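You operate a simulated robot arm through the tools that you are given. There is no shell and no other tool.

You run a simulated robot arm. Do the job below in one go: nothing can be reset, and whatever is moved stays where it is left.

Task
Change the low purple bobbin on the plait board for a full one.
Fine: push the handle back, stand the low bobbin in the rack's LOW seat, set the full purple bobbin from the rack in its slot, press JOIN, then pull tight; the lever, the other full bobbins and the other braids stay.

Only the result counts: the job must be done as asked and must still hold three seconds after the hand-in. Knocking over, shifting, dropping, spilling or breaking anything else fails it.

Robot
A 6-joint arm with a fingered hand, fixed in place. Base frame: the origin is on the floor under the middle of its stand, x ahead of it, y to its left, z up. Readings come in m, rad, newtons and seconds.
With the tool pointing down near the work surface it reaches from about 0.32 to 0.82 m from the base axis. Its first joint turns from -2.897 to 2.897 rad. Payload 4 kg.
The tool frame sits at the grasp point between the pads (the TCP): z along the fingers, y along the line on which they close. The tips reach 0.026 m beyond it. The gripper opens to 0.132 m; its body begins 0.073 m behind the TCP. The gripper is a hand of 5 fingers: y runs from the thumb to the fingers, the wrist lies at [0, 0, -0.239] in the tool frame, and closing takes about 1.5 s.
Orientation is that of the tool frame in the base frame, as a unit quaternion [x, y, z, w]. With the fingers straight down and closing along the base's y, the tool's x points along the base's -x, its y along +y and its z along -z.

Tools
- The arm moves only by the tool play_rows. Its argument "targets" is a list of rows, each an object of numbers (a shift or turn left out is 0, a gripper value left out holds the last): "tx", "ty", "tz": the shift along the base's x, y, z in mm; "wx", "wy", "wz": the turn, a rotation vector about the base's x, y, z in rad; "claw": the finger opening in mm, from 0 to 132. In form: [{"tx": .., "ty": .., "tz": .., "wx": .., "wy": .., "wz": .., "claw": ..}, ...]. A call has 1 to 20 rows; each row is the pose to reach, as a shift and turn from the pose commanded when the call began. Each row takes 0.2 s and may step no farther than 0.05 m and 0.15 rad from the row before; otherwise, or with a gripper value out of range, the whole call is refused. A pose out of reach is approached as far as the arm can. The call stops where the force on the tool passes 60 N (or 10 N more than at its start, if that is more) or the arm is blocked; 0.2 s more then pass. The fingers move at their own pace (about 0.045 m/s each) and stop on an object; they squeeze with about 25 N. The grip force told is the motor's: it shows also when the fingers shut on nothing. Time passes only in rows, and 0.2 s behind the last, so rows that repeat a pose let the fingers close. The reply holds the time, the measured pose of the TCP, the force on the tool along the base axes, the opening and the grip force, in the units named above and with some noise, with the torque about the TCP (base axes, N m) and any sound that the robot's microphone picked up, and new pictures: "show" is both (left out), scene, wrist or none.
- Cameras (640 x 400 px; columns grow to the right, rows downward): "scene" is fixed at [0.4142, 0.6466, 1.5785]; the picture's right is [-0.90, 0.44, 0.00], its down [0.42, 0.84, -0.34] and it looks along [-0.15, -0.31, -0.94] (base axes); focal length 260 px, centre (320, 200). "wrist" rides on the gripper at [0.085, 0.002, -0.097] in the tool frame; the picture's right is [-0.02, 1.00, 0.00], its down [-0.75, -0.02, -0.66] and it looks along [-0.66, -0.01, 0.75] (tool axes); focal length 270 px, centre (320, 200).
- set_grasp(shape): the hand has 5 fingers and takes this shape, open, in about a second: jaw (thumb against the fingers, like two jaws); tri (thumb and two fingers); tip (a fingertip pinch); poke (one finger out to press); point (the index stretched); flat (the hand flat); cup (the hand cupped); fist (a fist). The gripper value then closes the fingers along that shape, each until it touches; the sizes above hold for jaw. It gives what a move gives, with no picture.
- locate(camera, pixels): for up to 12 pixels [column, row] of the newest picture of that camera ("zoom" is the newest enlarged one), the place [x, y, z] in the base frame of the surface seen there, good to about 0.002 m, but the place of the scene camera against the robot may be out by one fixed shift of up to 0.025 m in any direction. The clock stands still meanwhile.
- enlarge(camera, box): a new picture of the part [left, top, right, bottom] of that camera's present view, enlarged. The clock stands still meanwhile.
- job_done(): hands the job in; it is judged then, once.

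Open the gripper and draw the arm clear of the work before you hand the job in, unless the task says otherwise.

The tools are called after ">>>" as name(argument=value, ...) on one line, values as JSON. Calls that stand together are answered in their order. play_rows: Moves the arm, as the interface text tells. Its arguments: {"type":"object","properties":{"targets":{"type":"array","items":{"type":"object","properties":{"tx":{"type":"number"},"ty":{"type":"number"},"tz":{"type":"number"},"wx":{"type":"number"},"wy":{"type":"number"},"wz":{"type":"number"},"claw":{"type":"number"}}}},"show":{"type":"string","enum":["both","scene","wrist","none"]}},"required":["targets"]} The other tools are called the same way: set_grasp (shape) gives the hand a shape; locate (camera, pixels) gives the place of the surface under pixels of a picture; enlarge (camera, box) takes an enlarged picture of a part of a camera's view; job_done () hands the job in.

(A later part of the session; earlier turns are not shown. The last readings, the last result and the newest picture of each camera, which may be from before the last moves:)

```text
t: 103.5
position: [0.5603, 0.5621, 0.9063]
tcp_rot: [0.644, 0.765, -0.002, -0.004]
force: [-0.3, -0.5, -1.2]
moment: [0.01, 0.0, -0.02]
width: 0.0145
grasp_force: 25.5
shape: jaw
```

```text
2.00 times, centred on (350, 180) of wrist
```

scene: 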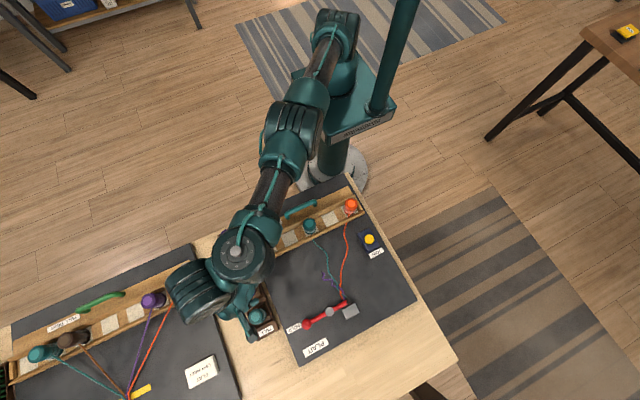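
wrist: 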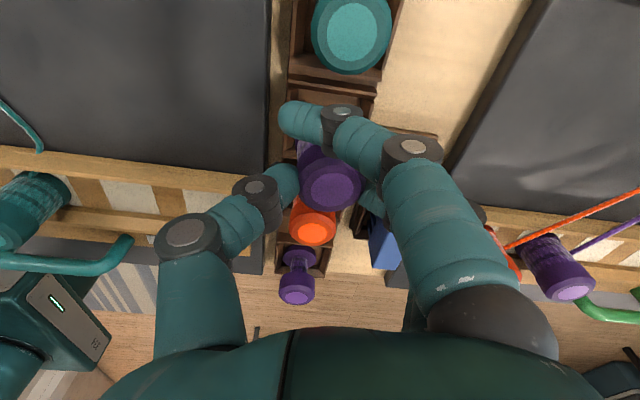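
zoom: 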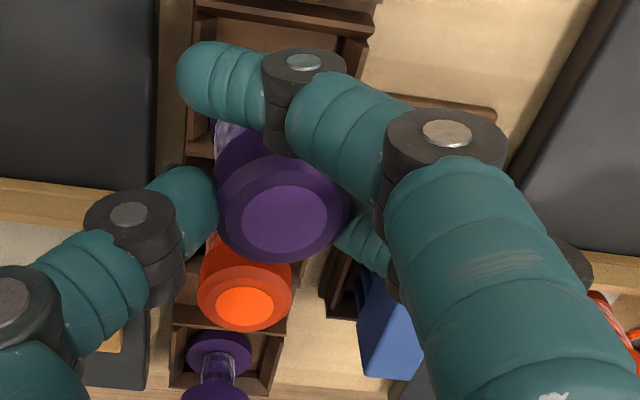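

The full bobbin came up cleanly; rack neighbours stand still. I locate its top relative to the TCP, then raise and carry it inward towards the slot, turning back to yaw -90°.

>>> locate(camera="wrist", pixels=[[331, 187], [331, 178], [331, 198], [318, 187], [345, 187]])

>>> play_rows(targets=[{"tz": 15}, {"tz": 30}, {"tz": 42}, {"tz": 45, "tx": -10, "ty": -8, "wz": -0.04}, {"tz": 48, "tx": -22, "ty": -18, "wz": -0.08}, {"tz": 50, "tx": -36, "ty": -30, "wz": -0.12}, {"tz": 50, "tx": -50, "ty": -44, "wz": -0.17}, {"tz": 50, "tx": -64, "ty": -58, "wz": -0.17}, {"tz": 50, "tx": -76, "ty": -70, "wz": -0.17}, {"tz": 50, "tx": -86, "ty": -80, "wz": -0.17}, {"tz": 50, "tx": -88, "ty": -83, "wz": -0.17}, {"tz": 50, "tx": -88, "ty": -83, "wz": -0.17}], show="both")

>>> enlarge(camera="wrist", box=[200, 40, 480, 260])

```text
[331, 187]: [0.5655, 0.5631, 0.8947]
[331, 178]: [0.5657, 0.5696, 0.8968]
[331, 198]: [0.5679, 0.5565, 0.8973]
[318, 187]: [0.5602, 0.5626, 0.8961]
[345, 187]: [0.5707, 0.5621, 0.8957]
```

```text
t: 106.1
position: [0.5026, 0.5097, 0.9751]
tcp_rot: [0.707, 0.708, -0.003, -0.005]
force: [0.3, 0.1, -0.4]
moment: [0.02, 0.01, 0.04]
width: 0.0142
grasp_force: 24.9
shape: jaw
out of reach, approached as far as the arm can: row 8, 9, 10, 11, 12
```

scene: 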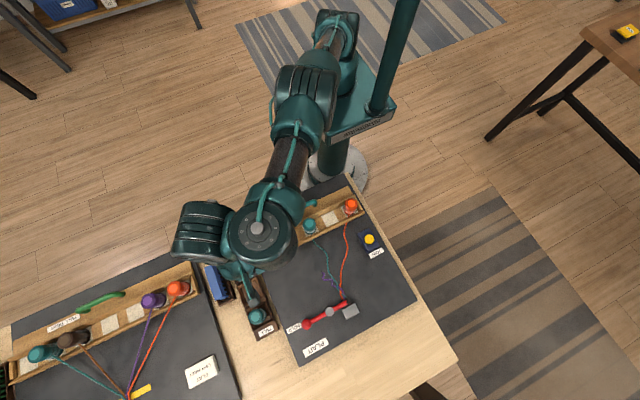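
wrist: 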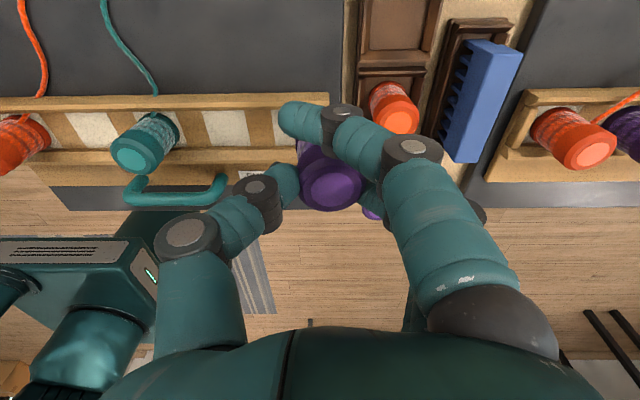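

```text
1.82 times, centred on (340, 150) of wrist
```

zoom: 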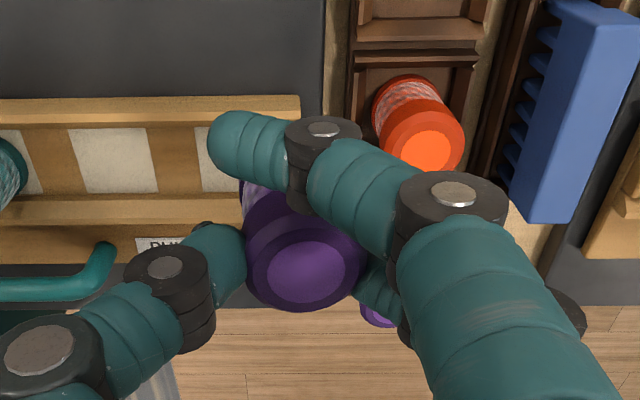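

The bobbin is held firmly (24.9 N) but the arm is in its "far" posture, which stops at (0.503,0.510). I raise to a safe height first, then change posture there as I did before.

>>> play_rows(targets=[{"tz": 25}, {"tz": 50}, {"tz": 75}, {"tz": 100}, {"tz": 125}, {"tz": 145}, {"tz": 145}], show="both")

```text
t: 107.7
position: [0.5014, 0.512, 1.119]
tcp_rot: [0.706, 0.708, -0.002, -0.004]
force: [0.6, 0.9, -1.3]
moment: [0.05, 0.0, -0.02]
width: 0.0144
grasp_force: 25.2
shape: jaw
```

scene: 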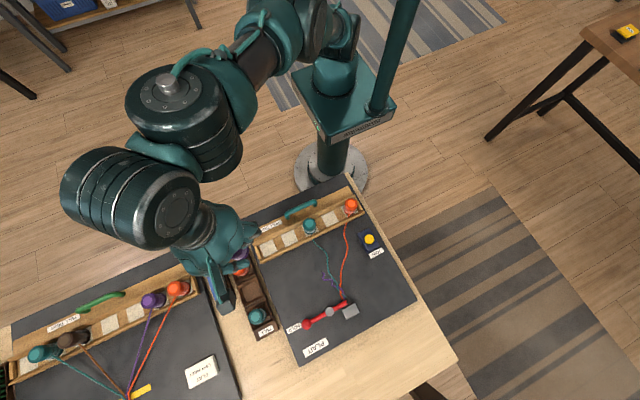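
wrist: 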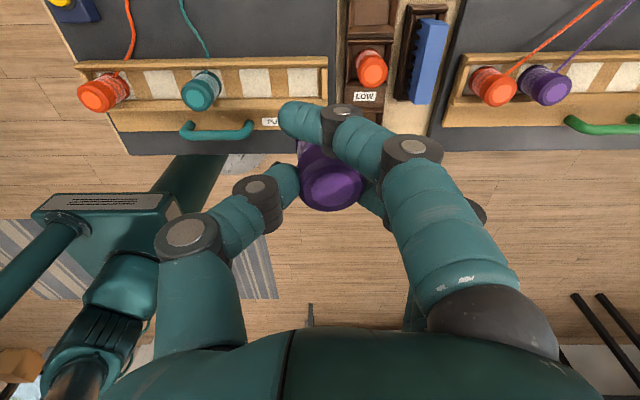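

At this height the arm's shape looks like the earlier good posture. I now move inward at this height to above the slot, then see if I can descend.

>>> play_rows(targets=[{"tx": -8, "ty": -9}, {"tx": -16, "ty": -18}, {"tx": -24, "ty": -27}, {"tx": -30, "ty": -33}, {"tx": -30, "ty": -33, "tz": -15}, {"tx": -30, "ty": -33, "tz": -30}, {"tx": -30, "ty": -33, "tz": -45}, {"tx": -30, "ty": -33, "tz": -60}, {"tx": -30, "ty": -33, "tz": -75}, {"tx": -30, "ty": -33, "tz": -90}, {"tx": -30, "ty": -33, "tz": -100}, {"tx": -30, "ty": -33, "tz": -100}], show="both")

```text
t: 110.3
position: [0.4845, 0.4898, 1.0239]
tcp_rot: [0.707, 0.708, -0.003, -0.005]
force: [-0.2, -1.0, -1.0]
moment: [-0.02, -0.02, -0.03]
width: 0.0146
grasp_force: 25.0
shape: jaw
out of reach, approached as far as the arm can: row 9, 10, 11, 12
```

scene: 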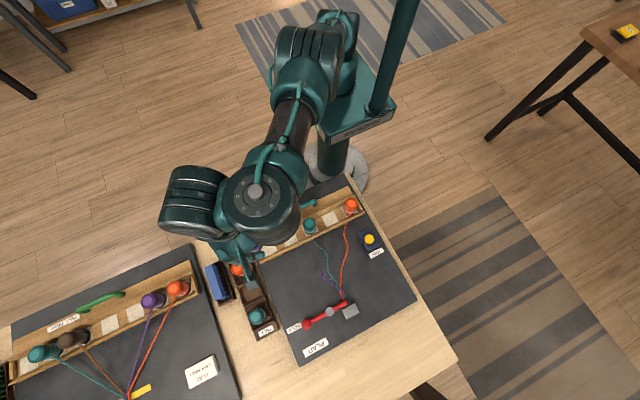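
wrist: 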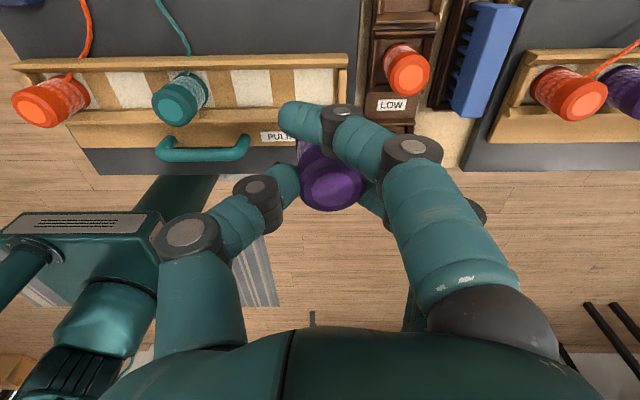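

Descending here runs into the same limit. I retrace the way that worked before: up to (0.417,0.469,1.20), turn to yaw 0 there, then come inward and down.

>>> play_rows(targets=[{"tz": 25}, {"tz": 50}, {"tz": 75}, {"tz": 100}, {"tz": 120, "tx": -10, "ty": -3}, {"tz": 140, "tx": -20, "ty": -6}, {"tz": 160, "tx": -35, "ty": -10}, {"tz": 178, "tx": -50, "ty": -15}, {"tz": 180, "tx": -67, "ty": -21}, {"tz": 180, "tx": -67, "ty": -21}], show="both")

```text
t: 112.5
position: [0.4182, 0.4692, 1.2041]
tcp_rot: [0.706, 0.708, -0.001, -0.004]
force: [-0.3, -0.1, -0.1]
moment: [0.02, -0.02, 0.05]
width: 0.0143
grasp_force: 25.5
shape: jaw
```

scene: 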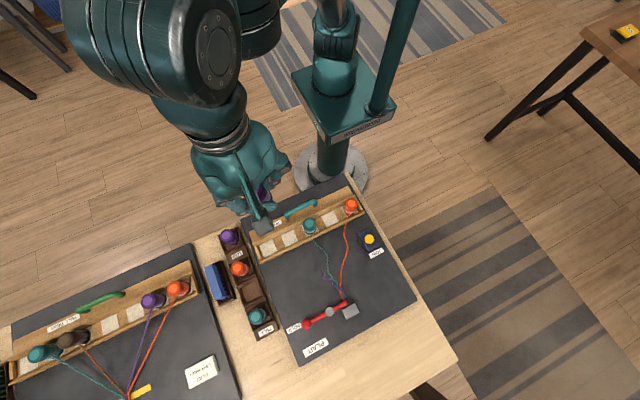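
wrist: 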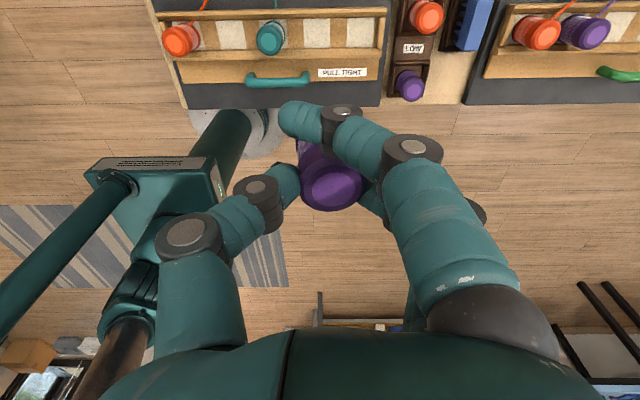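

The arm's shape now matches the good posture seen at t=43. I follow the proven way: inward and down to about (0.298,0.360,1.086), keeping yaw -90°.

>>> play_rows(targets=[{"tx": -20, "ty": -18, "tz": -20}, {"tx": -40, "ty": -36, "tz": -40}, {"tx": -60, "ty": -54, "tz": -60}, {"tx": -80, "ty": -72, "tz": -80}, {"tx": -100, "ty": -90, "tz": -100}, {"tx": -120, "ty": -108, "tz": -118}, {"tx": -120, "ty": -108, "tz": -118}], show="scene")

```text
t: 114.1
position: [0.3337, 0.4021, 1.1805]
tcp_rot: [0.707, 0.707, -0.01, -0.002]
force: [0.0, -0.9, -0.6]
moment: [-0.01, -0.02, 0.03]
width: 0.0142
grasp_force: 25.0
shape: jaw
out of reach, approached as far as the arm can: row 3, 4, 5, 6
```

scene: 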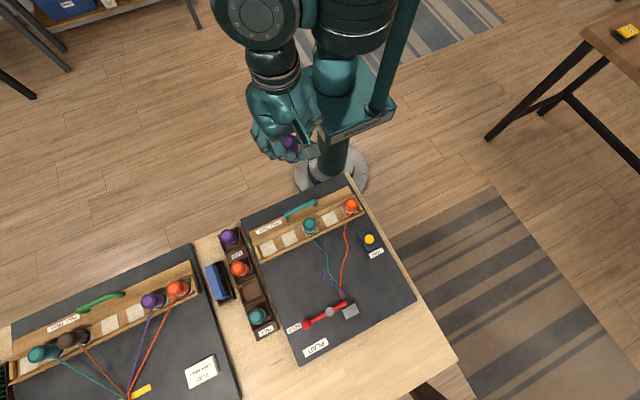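

Row 7 was found reachable, so the arm may be on the way into the other posture. I wait a moment with the same commanded pose and read again.

>>> play_rows(targets=[{"tz": 0}, {"tz": 0}, {"tz": 0}, {"tz": 0}], show="both")

```text
t: 115.1
position: [0.3334, 0.4001, 1.1798]
tcp_rot: [0.707, 0.707, -0.011, -0.002]
force: [-0.8, 0.7, -0.4]
moment: [0.01, 0.01, 0.01]
width: 0.0141
grasp_force: 24.6
shape: jaw
```

scene: 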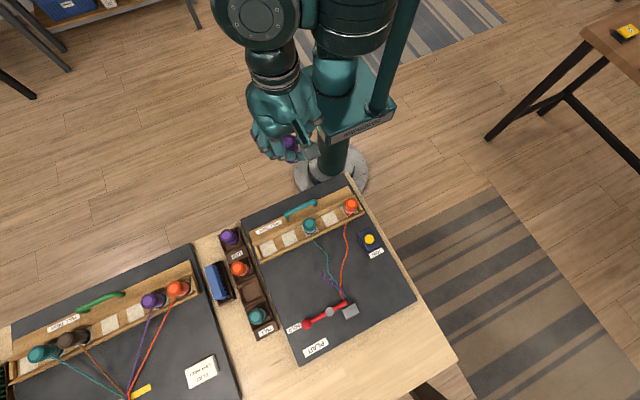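
wrist: 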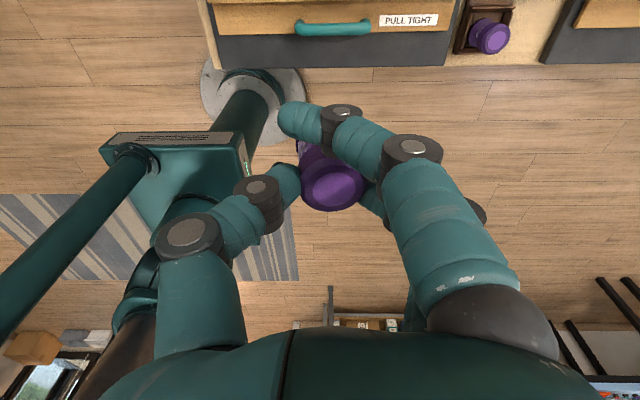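

The arm is at the inner limit of the "far" posture. I back out slightly and rotate towards yaw 0 at this height, which should carry it over into the near posture.

>>> play_rows(targets=[{"tx": 10, "ty": 8}, {"tx": 20, "ty": 16}, {"tx": 26, "ty": 22}, {"tx": 26, "ty": 22, "wz": 0.1}, {"tx": 26, "ty": 22, "wz": 0.2}, {"tx": 26, "ty": 22, "wz": 0.3}, {"tx": 26, "ty": 22, "wz": 0.4}, {"tx": 26, "ty": 22, "wz": 0.5}, {"tx": 26, "ty": 22, "wz": 0.6}, {"tx": 26, "ty": 22, "wz": 0.7}, {"tx": 26, "ty": 22, "wz": 0.8}], show="scene")

>>> play_rows(targets=[{"wz": 0.1}, {"wz": 0.2}, {"wz": 0.3}, {"wz": 0.4}, {"wz": 0.5}, {"wz": 0.6}, {"wz": 0.7}, {"wz": 0.77}, {"wz": 0.77}], show="both")

```text
t: 117.5
position: [0.3602, 0.3993, 1.1687]
tcp_rot: [0.375, 0.927, -0.011, -0.005]
force: [0.7, -0.5, -0.2]
moment: [-0.03, 0.03, 0.03]
width: 0.0141
grasp_force: 24.7
shape: jaw
out of reach, approached as far as the arm can: row 1, 2, 3, 4, 5, 6, 7, 8, 9, 10, 11
```

scene: 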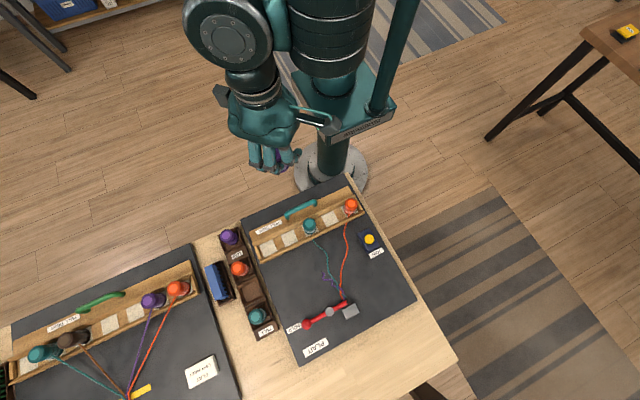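

```text
t: 119.5
position: [0.3762, 0.3987, 1.1727]
tcp_rot: [0.0, 1.0, -0.016, 0.001]
force: [0.2, 1.1, -0.2]
moment: [-0.02, 0.02, -0.01]
width: 0.014
grasp_force: 24.7
shape: jaw
out of reach, approached as far as the arm can: row 1, 2, 3, 4, 5, 6, 7, 8, 9
```

scene: 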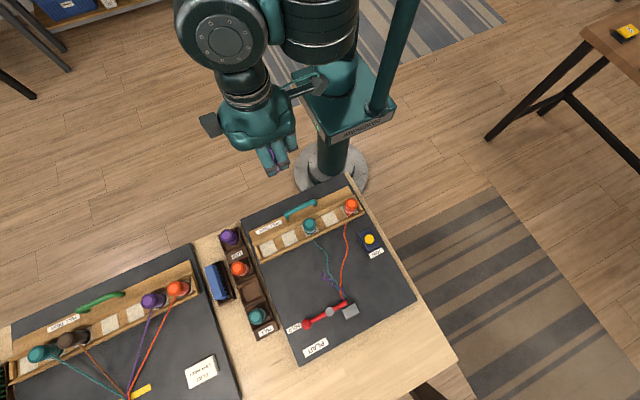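
wrist: 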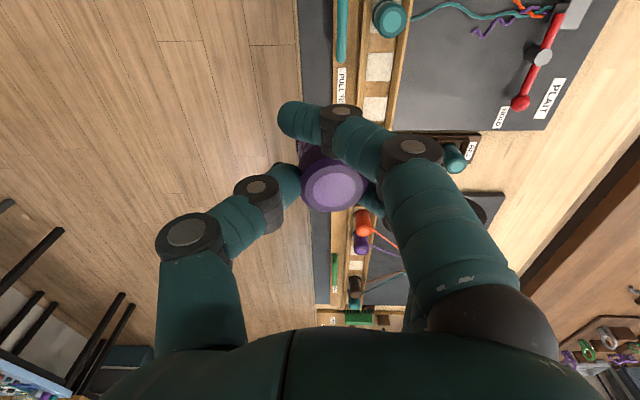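

The posture is still a limit one. I use locate on the arm's own parts in the scene view to understand its shape: joint disc (222,40), ribbed drum (320,30), wrist ring (245,95), pillar parts.

>>> locate(camera="scene", pixels=[[222, 40], [320, 20], [320, 50], [270, 20], [245, 98], [255, 125], [340, 85], [335, 65], [290, 75], [205, 20], [345, 10], [395, 50]])

>>> enlarge(camera="scene", box=[160, 0, 440, 200])

```text
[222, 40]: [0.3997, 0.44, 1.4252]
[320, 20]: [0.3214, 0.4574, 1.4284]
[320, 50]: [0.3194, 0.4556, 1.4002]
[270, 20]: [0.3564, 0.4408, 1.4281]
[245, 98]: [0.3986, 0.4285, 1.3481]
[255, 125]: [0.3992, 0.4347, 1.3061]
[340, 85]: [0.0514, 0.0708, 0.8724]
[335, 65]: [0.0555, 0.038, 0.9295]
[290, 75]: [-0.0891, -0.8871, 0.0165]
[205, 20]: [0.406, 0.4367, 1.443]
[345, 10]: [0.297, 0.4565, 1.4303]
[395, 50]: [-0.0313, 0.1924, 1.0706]
```

```text
2.00 times, centred on (300, 100) of scene
```

zoom: 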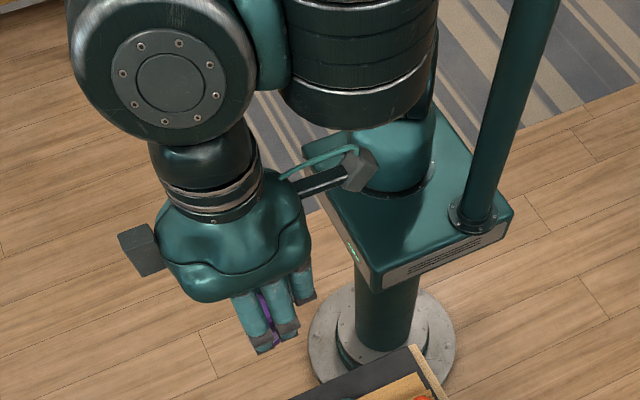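

The reading shows the joint drums at (0.386,0.44,1.41) and (0.307,0.457,1.415). I now go back out to the known point (0.417,0.469,1.204) at yaw 0 and then try the inward move that worked at t=44.

>>> play_rows(targets=[{"tx": 10, "ty": 14, "tz": 8}, {"tx": 20, "ty": 30, "tz": 16}, {"tx": 30, "ty": 46, "tz": 24}, {"tx": 41, "ty": 62, "tz": 30}, {"tx": 41, "ty": 70, "tz": 32}, {"tx": 41, "ty": 70, "tz": 32}], show="scene")

>>> locate(camera="scene", pixels=[[222, 45], [160, 50], [255, 20], [200, 110], [220, 130], [240, 165]])

```text
t: 120.9
position: [0.4013, 0.47, 1.1987]
tcp_rot: [0.0, 1.0, -0.004, -0.003]
force: [-0.1, -0.2, -0.9]
moment: [-0.02, 0.0, -0.01]
width: 0.0141
grasp_force: 24.7
shape: jaw
out of reach, approached as far as the arm can: row 3
```

scene: 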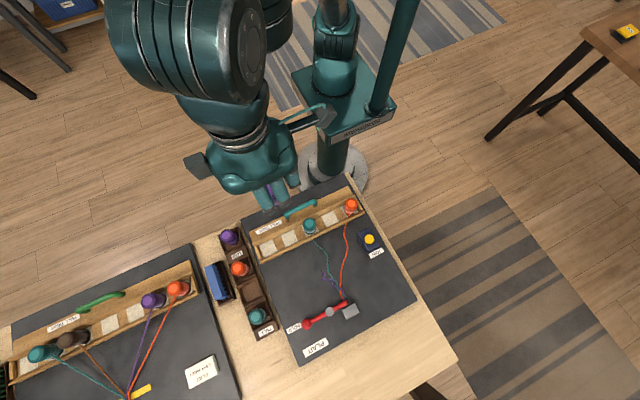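

```text
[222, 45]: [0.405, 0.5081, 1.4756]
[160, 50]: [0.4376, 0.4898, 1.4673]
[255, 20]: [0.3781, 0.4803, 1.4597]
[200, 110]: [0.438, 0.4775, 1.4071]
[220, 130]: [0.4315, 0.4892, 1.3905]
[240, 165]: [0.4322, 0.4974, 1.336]
```

It switched at row 3 and now has the same shape as at t=43. I repeat the inward-down move that worked then.

>>> play_rows(targets=[{"tx": -17, "ty": -18, "tz": -18}, {"tx": -34, "ty": -36, "tz": -36}, {"tx": -51, "ty": -55, "tz": -55}, {"tx": -68, "ty": -74, "tz": -74}, {"tx": -85, "ty": -93, "tz": -93}, {"tx": -103, "ty": -112, "tz": -112}, {"tx": -103, "ty": -112, "tz": -112}], show="both")

```text
t: 122.5
position: [0.2987, 0.3556, 1.0865]
tcp_rot: [-0.001, 1.0, -0.005, -0.003]
force: [0.7, 0.1, -0.2]
moment: [0.03, -0.03, 0.0]
width: 0.0138
grasp_force: 24.9
shape: jaw
```

scene: 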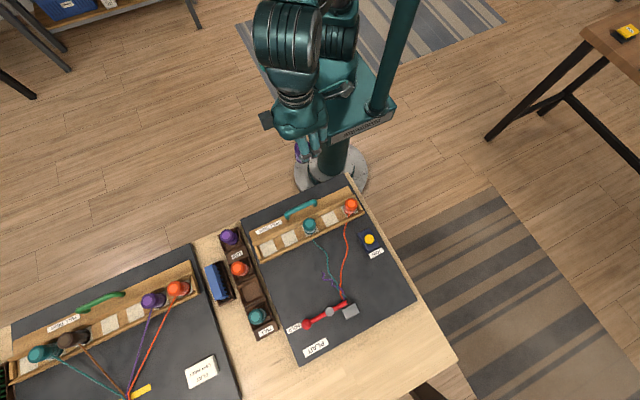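
wrist: 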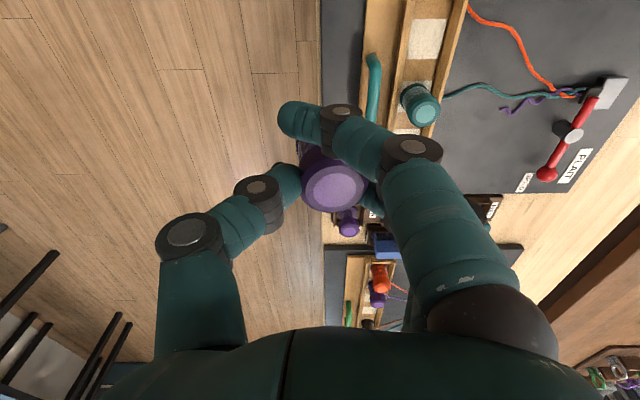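

The near posture is back, with the full purple bobbin still firmly held at (333,190) in view. I turn to yaw -90° here as before.

>>> play_rows(targets=[{"wz": -0.14}, {"wz": -0.28}, {"wz": -0.42}, {"wz": -0.56}, {"wz": -0.7}, {"wz": -0.84}, {"wz": -0.98}, {"wz": -1.12}, {"wz": -1.26}, {"wz": -1.4}, {"wz": -1.54}, {"wz": -1.5708}], show="none")

>>> play_rows(targets=[{"tx": 18, "ty": 12, "tz": -6}, {"tx": 36, "ty": 25, "tz": -12}, {"tx": 54, "ty": 38, "tz": -18}, {"tx": 72, "ty": 51, "tz": -24}, {"tx": 90, "ty": 64, "tz": -30}, {"tx": 108, "ty": 77, "tz": -36}, {"tx": 126, "ty": 90, "tz": -42}, {"tx": 144, "ty": 103, "tz": -48}, {"tx": 160, "ty": 114, "tz": -54}, {"tx": 173, "ty": 122, "tz": -60}, {"tx": 173, "ty": 122, "tz": -66}, {"tx": 173, "ty": 122, "tz": -66}], show="both")

```text
t: 125.1
position: [0.2976, 0.358, 1.0879]
tcp_rot: [0.708, 0.706, -0.001, -0.004]
force: [0.6, 0.0, -1.0]
moment: [0.0, -0.02, 0.0]
width: 0.0144
grasp_force: 24.9
shape: jaw
```

```text
t: 127.7
position: [0.4725, 0.4805, 1.021]
tcp_rot: [0.706, 0.708, -0.002, -0.004]
force: [-0.1, -0.3, 0.0]
moment: [-0.02, 0.0, 0.0]
width: 0.0143
grasp_force: 24.6
shape: jaw
```

scene: 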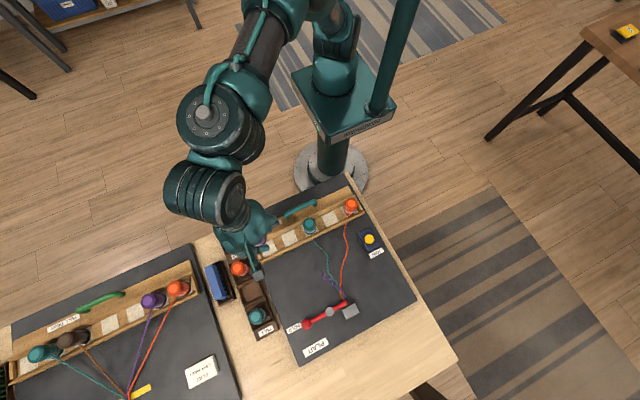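
wrist: 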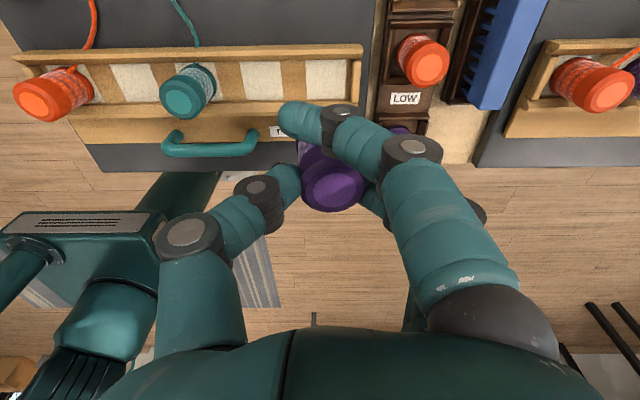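

I am over the slot in the near posture. I measure the held bobbin's top and the empty white slot pad at about (330,78).

>>> enlarge(camera="wrist", box=[230, 30, 430, 230])

>>> locate(camera="wrist", pixels=[[332, 190], [332, 178], [332, 202], [318, 190], [346, 190], [330, 75], [312, 65], [342, 65], [355, 75], [330, 48], [325, 90], [300, 75]])

```text
2.00 times, centred on (330, 130) of wrist
```

zoom: 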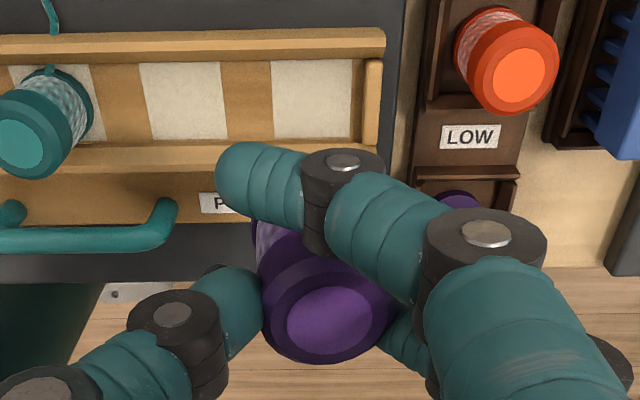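

```text
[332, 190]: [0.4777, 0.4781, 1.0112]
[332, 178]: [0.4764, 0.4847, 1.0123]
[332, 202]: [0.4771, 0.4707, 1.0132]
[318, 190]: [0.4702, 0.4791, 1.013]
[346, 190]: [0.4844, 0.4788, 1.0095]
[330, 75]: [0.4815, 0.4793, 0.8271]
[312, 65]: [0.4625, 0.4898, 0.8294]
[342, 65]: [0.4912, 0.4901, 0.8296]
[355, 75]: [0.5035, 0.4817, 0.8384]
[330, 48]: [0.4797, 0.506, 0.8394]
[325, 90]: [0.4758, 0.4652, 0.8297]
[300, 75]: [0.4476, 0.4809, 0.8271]
```

The slot pad's centre is about (0.4757,0.4757,0.829). The held bobbin may be slightly tilted, so I look closer and sample more points on its top.

>>> enlarge(camera="wrist", box=[290, 140, 380, 220])

>>> locate(camera="wrist", pixels=[[320, 190], [325, 190], [330, 190], [335, 190], [340, 190], [345, 190], [350, 190], [335, 178], [335, 183], [335, 196], [335, 202], [335, 205]])

```text
5.00 times, centred on (335, 180) of wrist
```

zoom: 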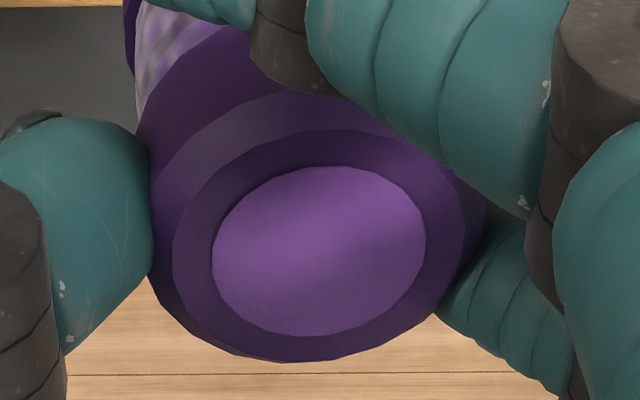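

```text
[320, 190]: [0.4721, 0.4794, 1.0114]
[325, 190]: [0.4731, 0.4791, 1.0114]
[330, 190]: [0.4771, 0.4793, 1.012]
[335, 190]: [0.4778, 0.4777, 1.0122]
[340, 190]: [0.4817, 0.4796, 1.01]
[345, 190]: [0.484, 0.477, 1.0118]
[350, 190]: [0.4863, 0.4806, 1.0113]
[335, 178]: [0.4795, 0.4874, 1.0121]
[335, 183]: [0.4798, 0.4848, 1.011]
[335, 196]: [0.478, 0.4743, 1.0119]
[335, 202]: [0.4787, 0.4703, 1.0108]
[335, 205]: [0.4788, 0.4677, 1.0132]
```

The top is level at z≈1.0115 with its centre at about (0.479,0.4784), so I shift by (-3.3,-2.7) mm and lower towards the slot, stopping about 12 mm above seating.

>>> play_rows(targets=[{"tx": -3.3, "ty": -2.7, "tz": -20}, {"tx": -3.3, "ty": -2.7, "tz": -45}, {"tx": -3.3, "ty": -2.7, "tz": -70}, {"tx": -3.3, "ty": -2.7, "tz": -92}, {"tx": -3.3, "ty": -2.7, "tz": -108}, {"tx": -3.3, "ty": -2.7, "tz": -116}, {"tx": -3.3, "ty": -2.7, "tz": -116}], show="both")

>>> enlarge(camera="wrist", box=[230, 60, 430, 240])

>>> enlarge(camera="scene", box=[225, 200, 325, 280])

```text
t: 129.3
position: [0.4689, 0.4767, 0.9053]
tcp_rot: [0.707, 0.707, -0.003, -0.004]
force: [0.8, -0.2, -0.3]
moment: [-0.04, 0.03, 0.01]
width: 0.0143
grasp_force: 25.1
shape: jaw
```

scene: 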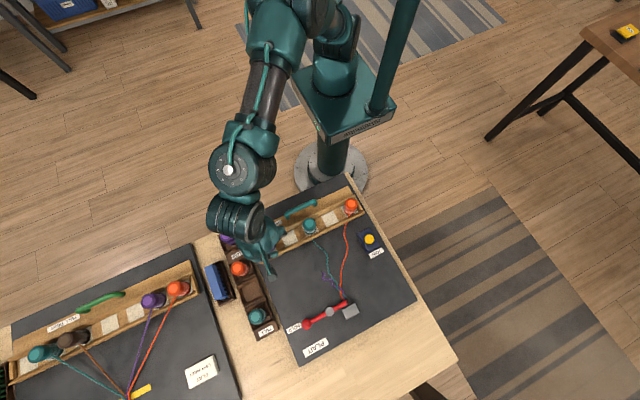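
wrist: 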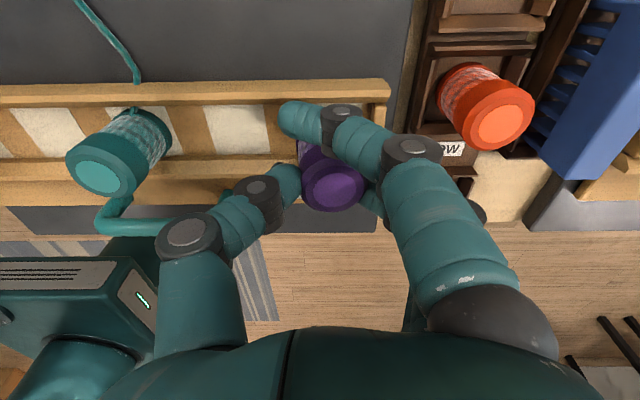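

```text
2.22 times, centred on (330, 150) of wrist
```

zoom: 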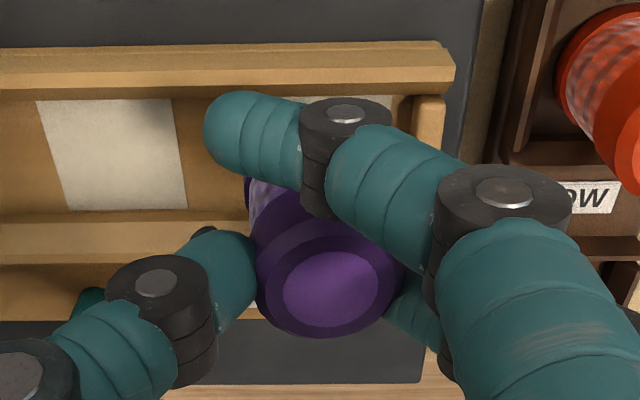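

```text
5.00 times, centred on (275, 240) of scene
```

zoom: 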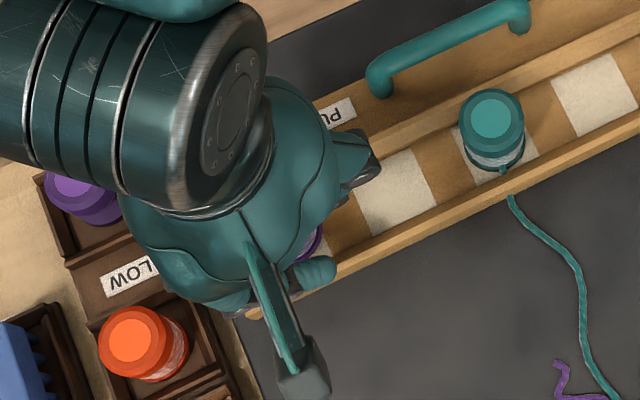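

The hand is 13 mm above seating, no contact. I check the bobbin's tilt by looking at the visible lower part beside the index.

>>> enlarge(camera="wrist", box=[285, 115, 375, 215])

>>> locate(camera="wrist", pixels=[[297, 140], [298, 147], [301, 150], [306, 150], [312, 155], [305, 175], [304, 185], [334, 187], [345, 187], [322, 187], [334, 197], [334, 178]])

```text
4.00 times, centred on (330, 165) of wrist
```

zoom: 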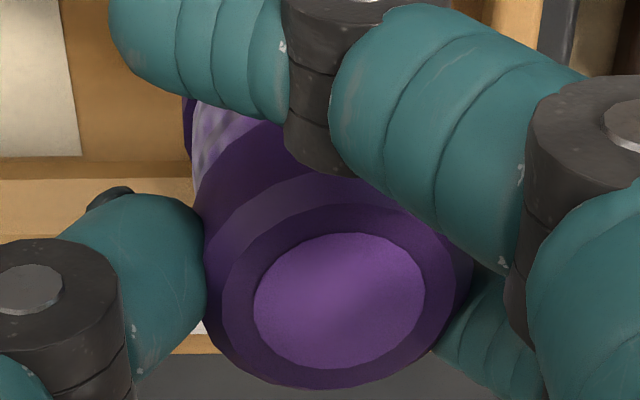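

```text
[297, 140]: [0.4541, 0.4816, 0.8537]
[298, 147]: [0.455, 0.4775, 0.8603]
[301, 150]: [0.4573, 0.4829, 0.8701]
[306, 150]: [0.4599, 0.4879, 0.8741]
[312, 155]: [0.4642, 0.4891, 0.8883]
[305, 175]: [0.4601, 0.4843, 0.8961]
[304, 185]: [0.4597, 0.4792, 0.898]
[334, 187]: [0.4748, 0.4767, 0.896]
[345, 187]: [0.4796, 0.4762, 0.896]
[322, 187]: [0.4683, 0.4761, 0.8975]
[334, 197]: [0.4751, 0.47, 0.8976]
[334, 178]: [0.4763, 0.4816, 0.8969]
```

The bobbin leans about 5° (top towards +x, base at x≈0.471), which seating will correct. I shift +3.5 mm in x so its base lands on the pad's centre, and lower in small steps until it touches.

>>> play_rows(targets=[{"tx": 3.5}, {"tx": 3.5, "tz": -3}, {"tx": 3.5, "tz": -6}, {"tx": 3.5, "tz": -8}, {"tx": 3.5, "tz": -8}], show="none")

```text
t: 130.5
position: [0.4717, 0.4771, 0.8966]
tcp_rot: [0.707, 0.707, -0.002, -0.003]
force: [-0.7, -0.3, -0.9]
moment: [-0.03, 0.01, 0.0]
width: 0.0142
grasp_force: 25.0
shape: jaw
```

No contact yet at z=0.8966. I continue down in 1–1.5 mm steps.

>>> play_rows(targets=[{"tz": -1.5}, {"tz": -3}, {"tz": -4}, {"tz": -4}], show="none")

```text
t: 131.5
position: [0.4708, 0.4773, 0.8932]
tcp_rot: [0.707, 0.707, -0.002, -0.005]
force: [-0.5, 0.2, -1.1]
moment: [-0.02, 0.0, -0.04]
width: 0.014
grasp_force: 25.0
shape: jaw
```

>>> play_rows(targets=[{"tz": -1.5}, {"tz": -3}, {"tz": -3}], show="none")

```text
t: 132.3
position: [0.4713, 0.4781, 0.8927]
tcp_rot: [0.707, 0.707, -0.001, -0.004]
force: [-3.4, -0.1, 15.7]
moment: [-0.02, -0.05, 0.0]
width: 0.0143
grasp_force: 24.9
shape: jaw
```

Contact at 15.7 N: it is standing on the pad. I press 1 mm more to straighten it and look.

>>> play_rows(targets=[{"tz": -1}, {"tz": -1}], show="wrist")

>>> enlarge(camera="wrist", box=[285, 115, 375, 215])

>>> locate(camera="wrist", pixels=[[297, 140], [299, 147], [303, 150], [308, 150], [305, 175], [334, 187], [345, 187], [322, 187], [334, 197], [334, 178]])

```text
t: 132.9
position: [0.4716, 0.4773, 0.8903]
tcp_rot: [0.706, 0.708, -0.001, -0.005]
force: [-7.1, 0.5, 26.3]
moment: [0.03, -0.07, 0.02]
width: 0.0155
grasp_force: 24.7
shape: jaw
```

wrist: 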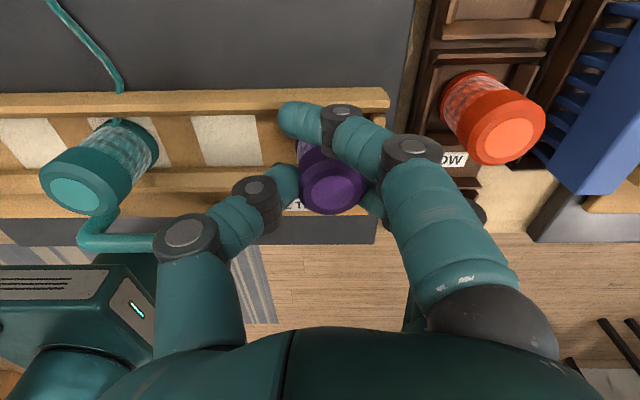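

```text
4.00 times, centred on (330, 165) of wrist
```

zoom: 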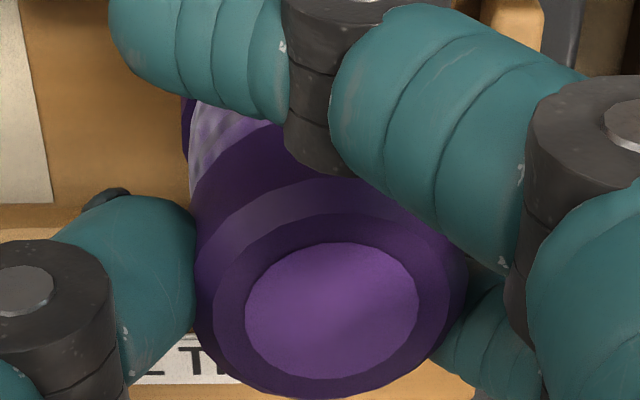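

```text
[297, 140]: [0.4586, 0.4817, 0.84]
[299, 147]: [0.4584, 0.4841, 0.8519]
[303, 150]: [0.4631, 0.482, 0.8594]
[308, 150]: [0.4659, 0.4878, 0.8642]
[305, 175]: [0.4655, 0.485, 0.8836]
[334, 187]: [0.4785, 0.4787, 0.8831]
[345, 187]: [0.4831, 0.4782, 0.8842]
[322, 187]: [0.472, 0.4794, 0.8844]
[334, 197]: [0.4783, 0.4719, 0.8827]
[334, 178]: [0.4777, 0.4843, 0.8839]
```

Its top is at z≈0.8835, the seated height. I ease off the pressure and open slowly.

>>> play_rows(targets=[{"tz": 2}, {"tz": 2.5, "claw": 28}, {"tz": 2.5, "claw": 34}, {"tz": 2.5, "claw": 40}, {"tz": 2.5, "claw": 46}, {"tz": 2.5, "claw": 52}, {"tz": 2.5, "claw": 54}, {"tz": 2.5, "claw": 54}], show="both")

>>> enlarge(camera="wrist", box=[220, 80, 440, 240])

```text
t: 134.7
position: [0.4716, 0.4775, 0.8929]
tcp_rot: [0.707, 0.707, -0.002, -0.004]
force: [0.2, -0.7, -0.2]
moment: [0.0, 0.02, 0.0]
width: 0.0529
grasp_force: 0.0
shape: jaw
```

scene: 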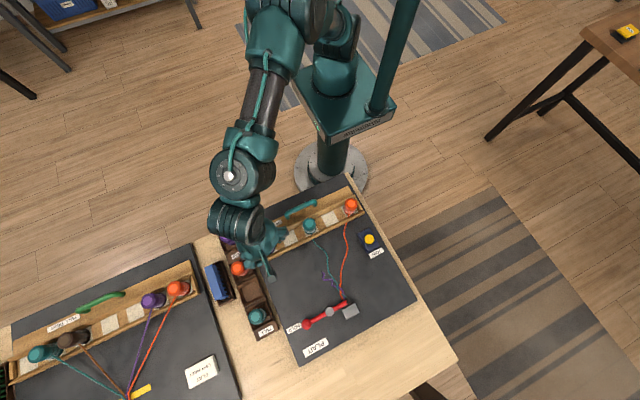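
wrist: 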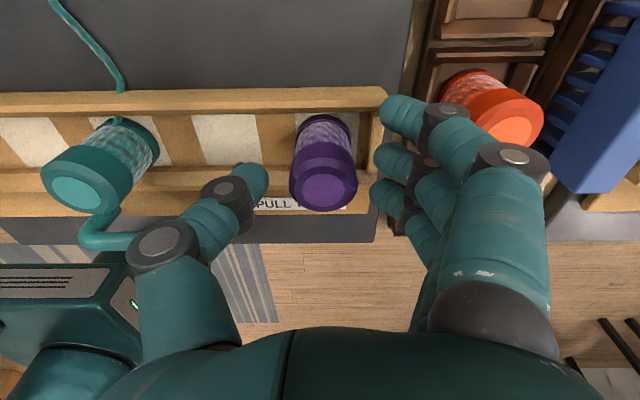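

```text
2.50 times, centred on (330, 160) of wrist
```

zoom: 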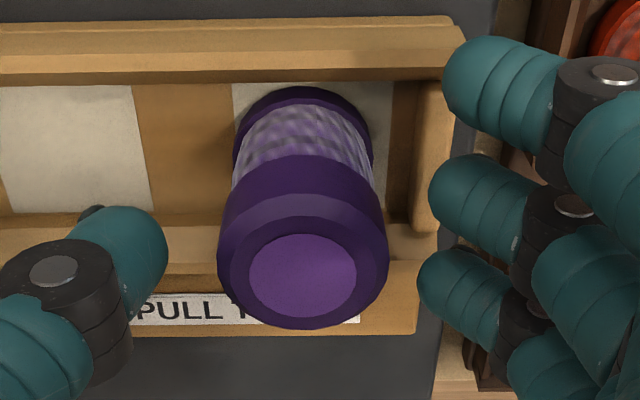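

The full purple bobbin stands upright on its slot pad and is free. I rise straight up to a clear height.

>>> play_rows(targets=[{"tz": 10}, {"tz": 30}, {"tz": 60}, {"tz": 95}, {"tz": 125}, {"tz": 125}], show="both")

>>> enlarge(camera="wrist", box=[230, 0, 450, 160])

>>> locate(camera="zoom", pixels=[[278, 252], [300, 200], [250, 175]])

```text
t: 136.1
position: [0.4707, 0.4782, 1.0162]
tcp_rot: [0.707, 0.708, -0.001, -0.004]
force: [-0.6, -0.2, 0.4]
moment: [-0.02, 0.0, -0.03]
width: 0.0536
grasp_force: 0.1
shape: jaw
```

scene: 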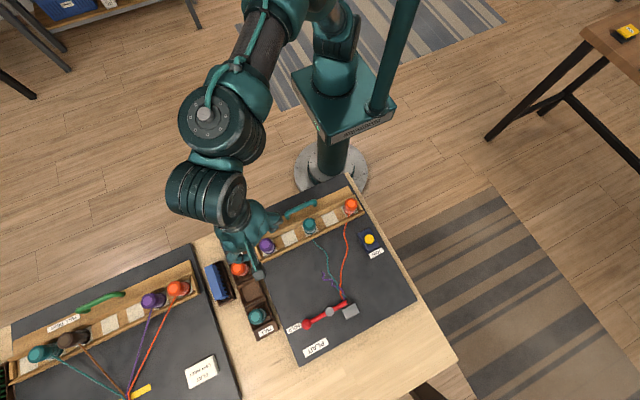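
wrist: 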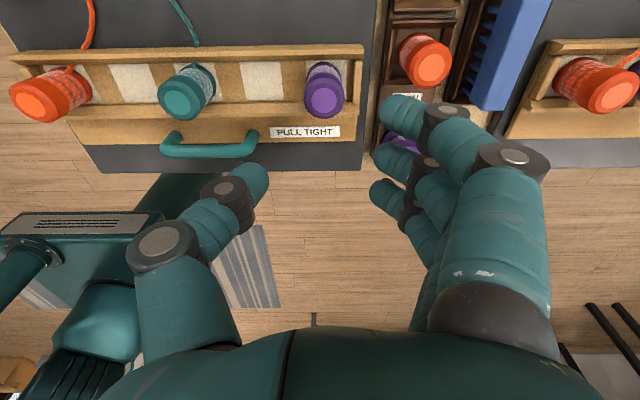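

```text
2.50 times, centred on (340, 80) of wrist
```

zoom: 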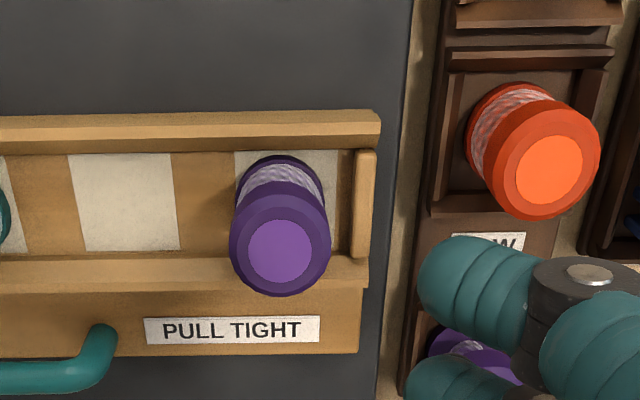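

```text
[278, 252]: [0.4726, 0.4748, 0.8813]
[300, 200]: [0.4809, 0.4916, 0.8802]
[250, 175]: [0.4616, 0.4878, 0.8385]
```

The full bobbin stands in the slot at (0.474,0.475). Next is JOIN at about (0.2105,0.580,0.848): I move at height to near it and then try the point shape from open jaw.

>>> play_rows(targets=[{"tx": -25, "ty": 6}, {"tx": -50, "ty": 12}, {"tx": -75, "ty": 18}, {"tx": -100, "ty": 24}, {"tx": -125, "ty": 30}, {"tx": -150, "ty": 36}, {"tx": -175, "ty": 42}, {"tx": -200, "ty": 48}, {"tx": -225, "ty": 54}, {"tx": -250, "ty": 60}, {"tx": -265, "ty": 64}, {"tx": -265, "ty": 64}], show="none")

>>> set_grasp(shape="point")

>>> play_rows(targets=[{"tz": 0}, {"tz": 0}, {"tz": 0}, {"tz": 0}, {"tz": 0}, {"tz": 0}, {"tz": 0}, {"tz": 0}], show="both")

```text
t: 138.7
position: [0.2058, 0.5408, 1.0171]
tcp_rot: [0.707, 0.708, -0.002, -0.005]
force: [-0.9, 0.7, -0.2]
moment: [0.01, -0.03, 0.01]
width: 0.0532
grasp_force: 0.1
shape: jaw
```

```text
t: 139.6
position: [0.2064, 0.5416, 1.0169]
tcp_rot: [0.707, 0.708, -0.002, -0.004]
force: [0.6, 0.0, -0.5]
moment: [-0.01, -0.02, 0.01]
width: 0.1261
grasp_force: 0.1
shape: point
```

```text
t: 141.4
position: [0.2061, 0.5404, 1.0169]
tcp_rot: [0.706, 0.708, -0.002, -0.004]
force: [0.7, -0.2, 0.3]
moment: [-0.03, 0.02, 0.0]
width: 0.1262
grasp_force: 0.0
shape: point
```

scene: 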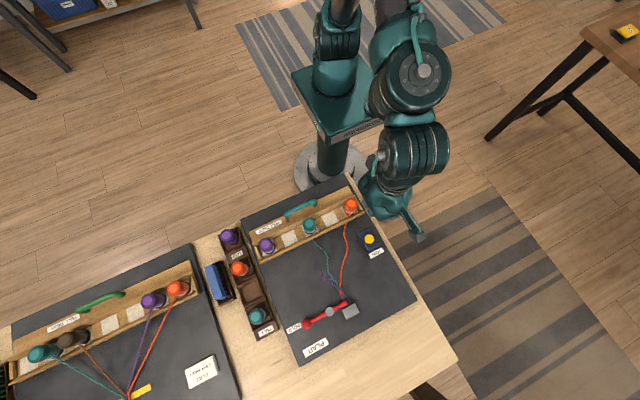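
wrist: 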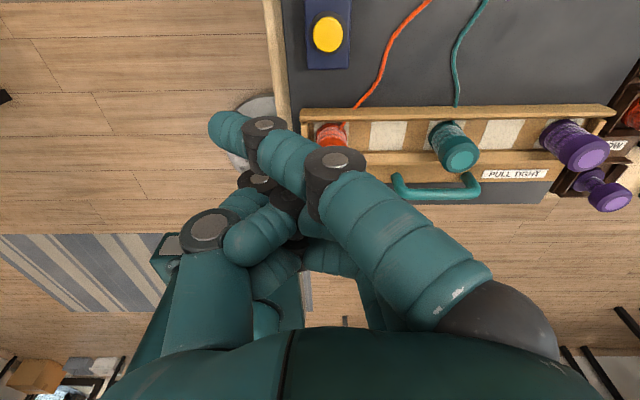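

In the point shape the index still slants sideways. The flat shape gave straight fingers, which is stronger for pressing, so I go back to jaw, open, then flat, and locate the button and the index tip.

>>> set_grasp(shape="jaw")

>>> play_rows(targets=[{"claw": 132}, {"claw": 132}, {"claw": 132}, {"claw": 132}, {"claw": 132}, {"claw": 132}, {"claw": 132}, {"claw": 132}, {"claw": 132}], show="none")

>>> set_grasp(shape="flat")

>>> play_rows(targets=[{"tz": 0}, {"tz": 0}, {"tz": 0}, {"tz": 0}, {"tz": 0}, {"tz": 0}, {"tz": 0}, {"tz": 0}, {"tz": 0}], show="both")

>>> enlarge(camera="wrist", box=[260, 0, 480, 220])

>>> locate(camera="wrist", pixels=[[328, 34], [328, 15], [312, 58], [345, 58], [312, 12], [345, 12], [335, 97], [330, 110], [362, 106], [328, 55], [320, 65]])

```text
t: 142.3
position: [0.2051, 0.5416, 1.0177]
tcp_rot: [0.706, 0.708, -0.002, -0.004]
force: [-0.7, 0.2, -0.3]
moment: [0.0, 0.01, 0.0]
width: 0.1319
grasp_force: 0.1
shape: jaw
```

```text
t: 144.3
position: [0.2065, 0.5408, 1.0176]
tcp_rot: [0.706, 0.708, -0.002, -0.005]
force: [0.3, -0.1, 0.4]
moment: [0.0, 0.02, 0.01]
width: 0.132
grasp_force: 0.0
shape: jaw
```

```text
t: 145.2
position: [0.2058, 0.541, 1.0185]
tcp_rot: [0.706, 0.708, -0.001, -0.004]
force: [-0.5, 0.3, -0.2]
moment: [-0.03, 0.03, 0.03]
width: 0.126
grasp_force: 0.0
shape: flat
```

```text
t: 147.2
position: [0.2055, 0.5415, 1.0173]
tcp_rot: [0.706, 0.708, -0.001, -0.004]
force: [0.1, 0.0, 0.3]
moment: [0.02, -0.02, -0.01]
width: 0.1258
grasp_force: 0.0
shape: flat
```

scene: 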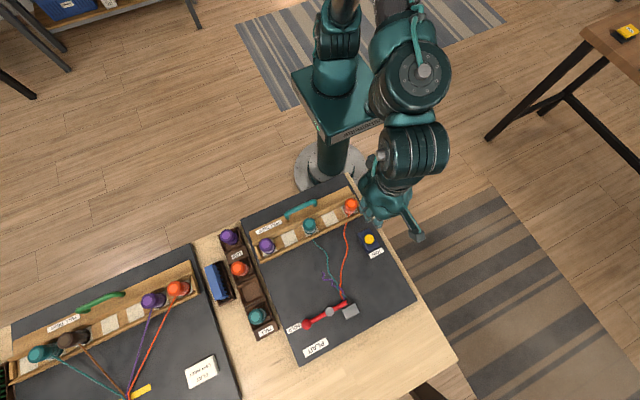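
wrist: 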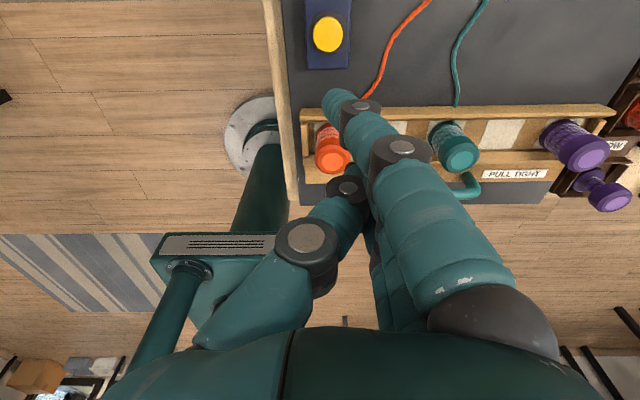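

```text
1.82 times, centred on (370, 110) of wrist
```

zoom: 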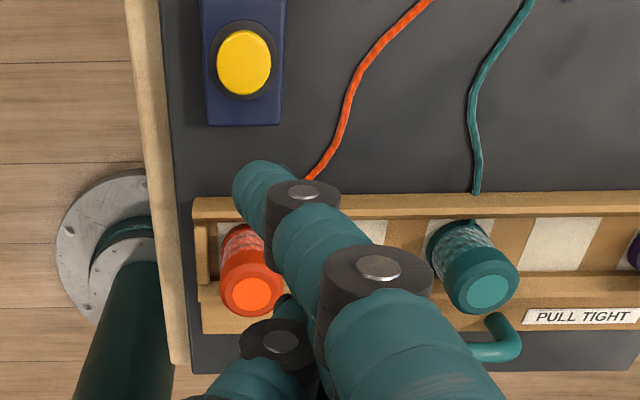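

```text
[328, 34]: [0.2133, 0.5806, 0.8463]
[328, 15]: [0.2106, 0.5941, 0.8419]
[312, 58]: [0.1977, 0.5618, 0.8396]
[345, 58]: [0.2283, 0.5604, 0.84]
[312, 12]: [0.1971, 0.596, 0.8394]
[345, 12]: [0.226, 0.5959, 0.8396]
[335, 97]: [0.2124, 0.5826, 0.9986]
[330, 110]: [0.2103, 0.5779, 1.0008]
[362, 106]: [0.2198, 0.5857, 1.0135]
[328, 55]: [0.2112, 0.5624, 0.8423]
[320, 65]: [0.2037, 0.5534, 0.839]
```

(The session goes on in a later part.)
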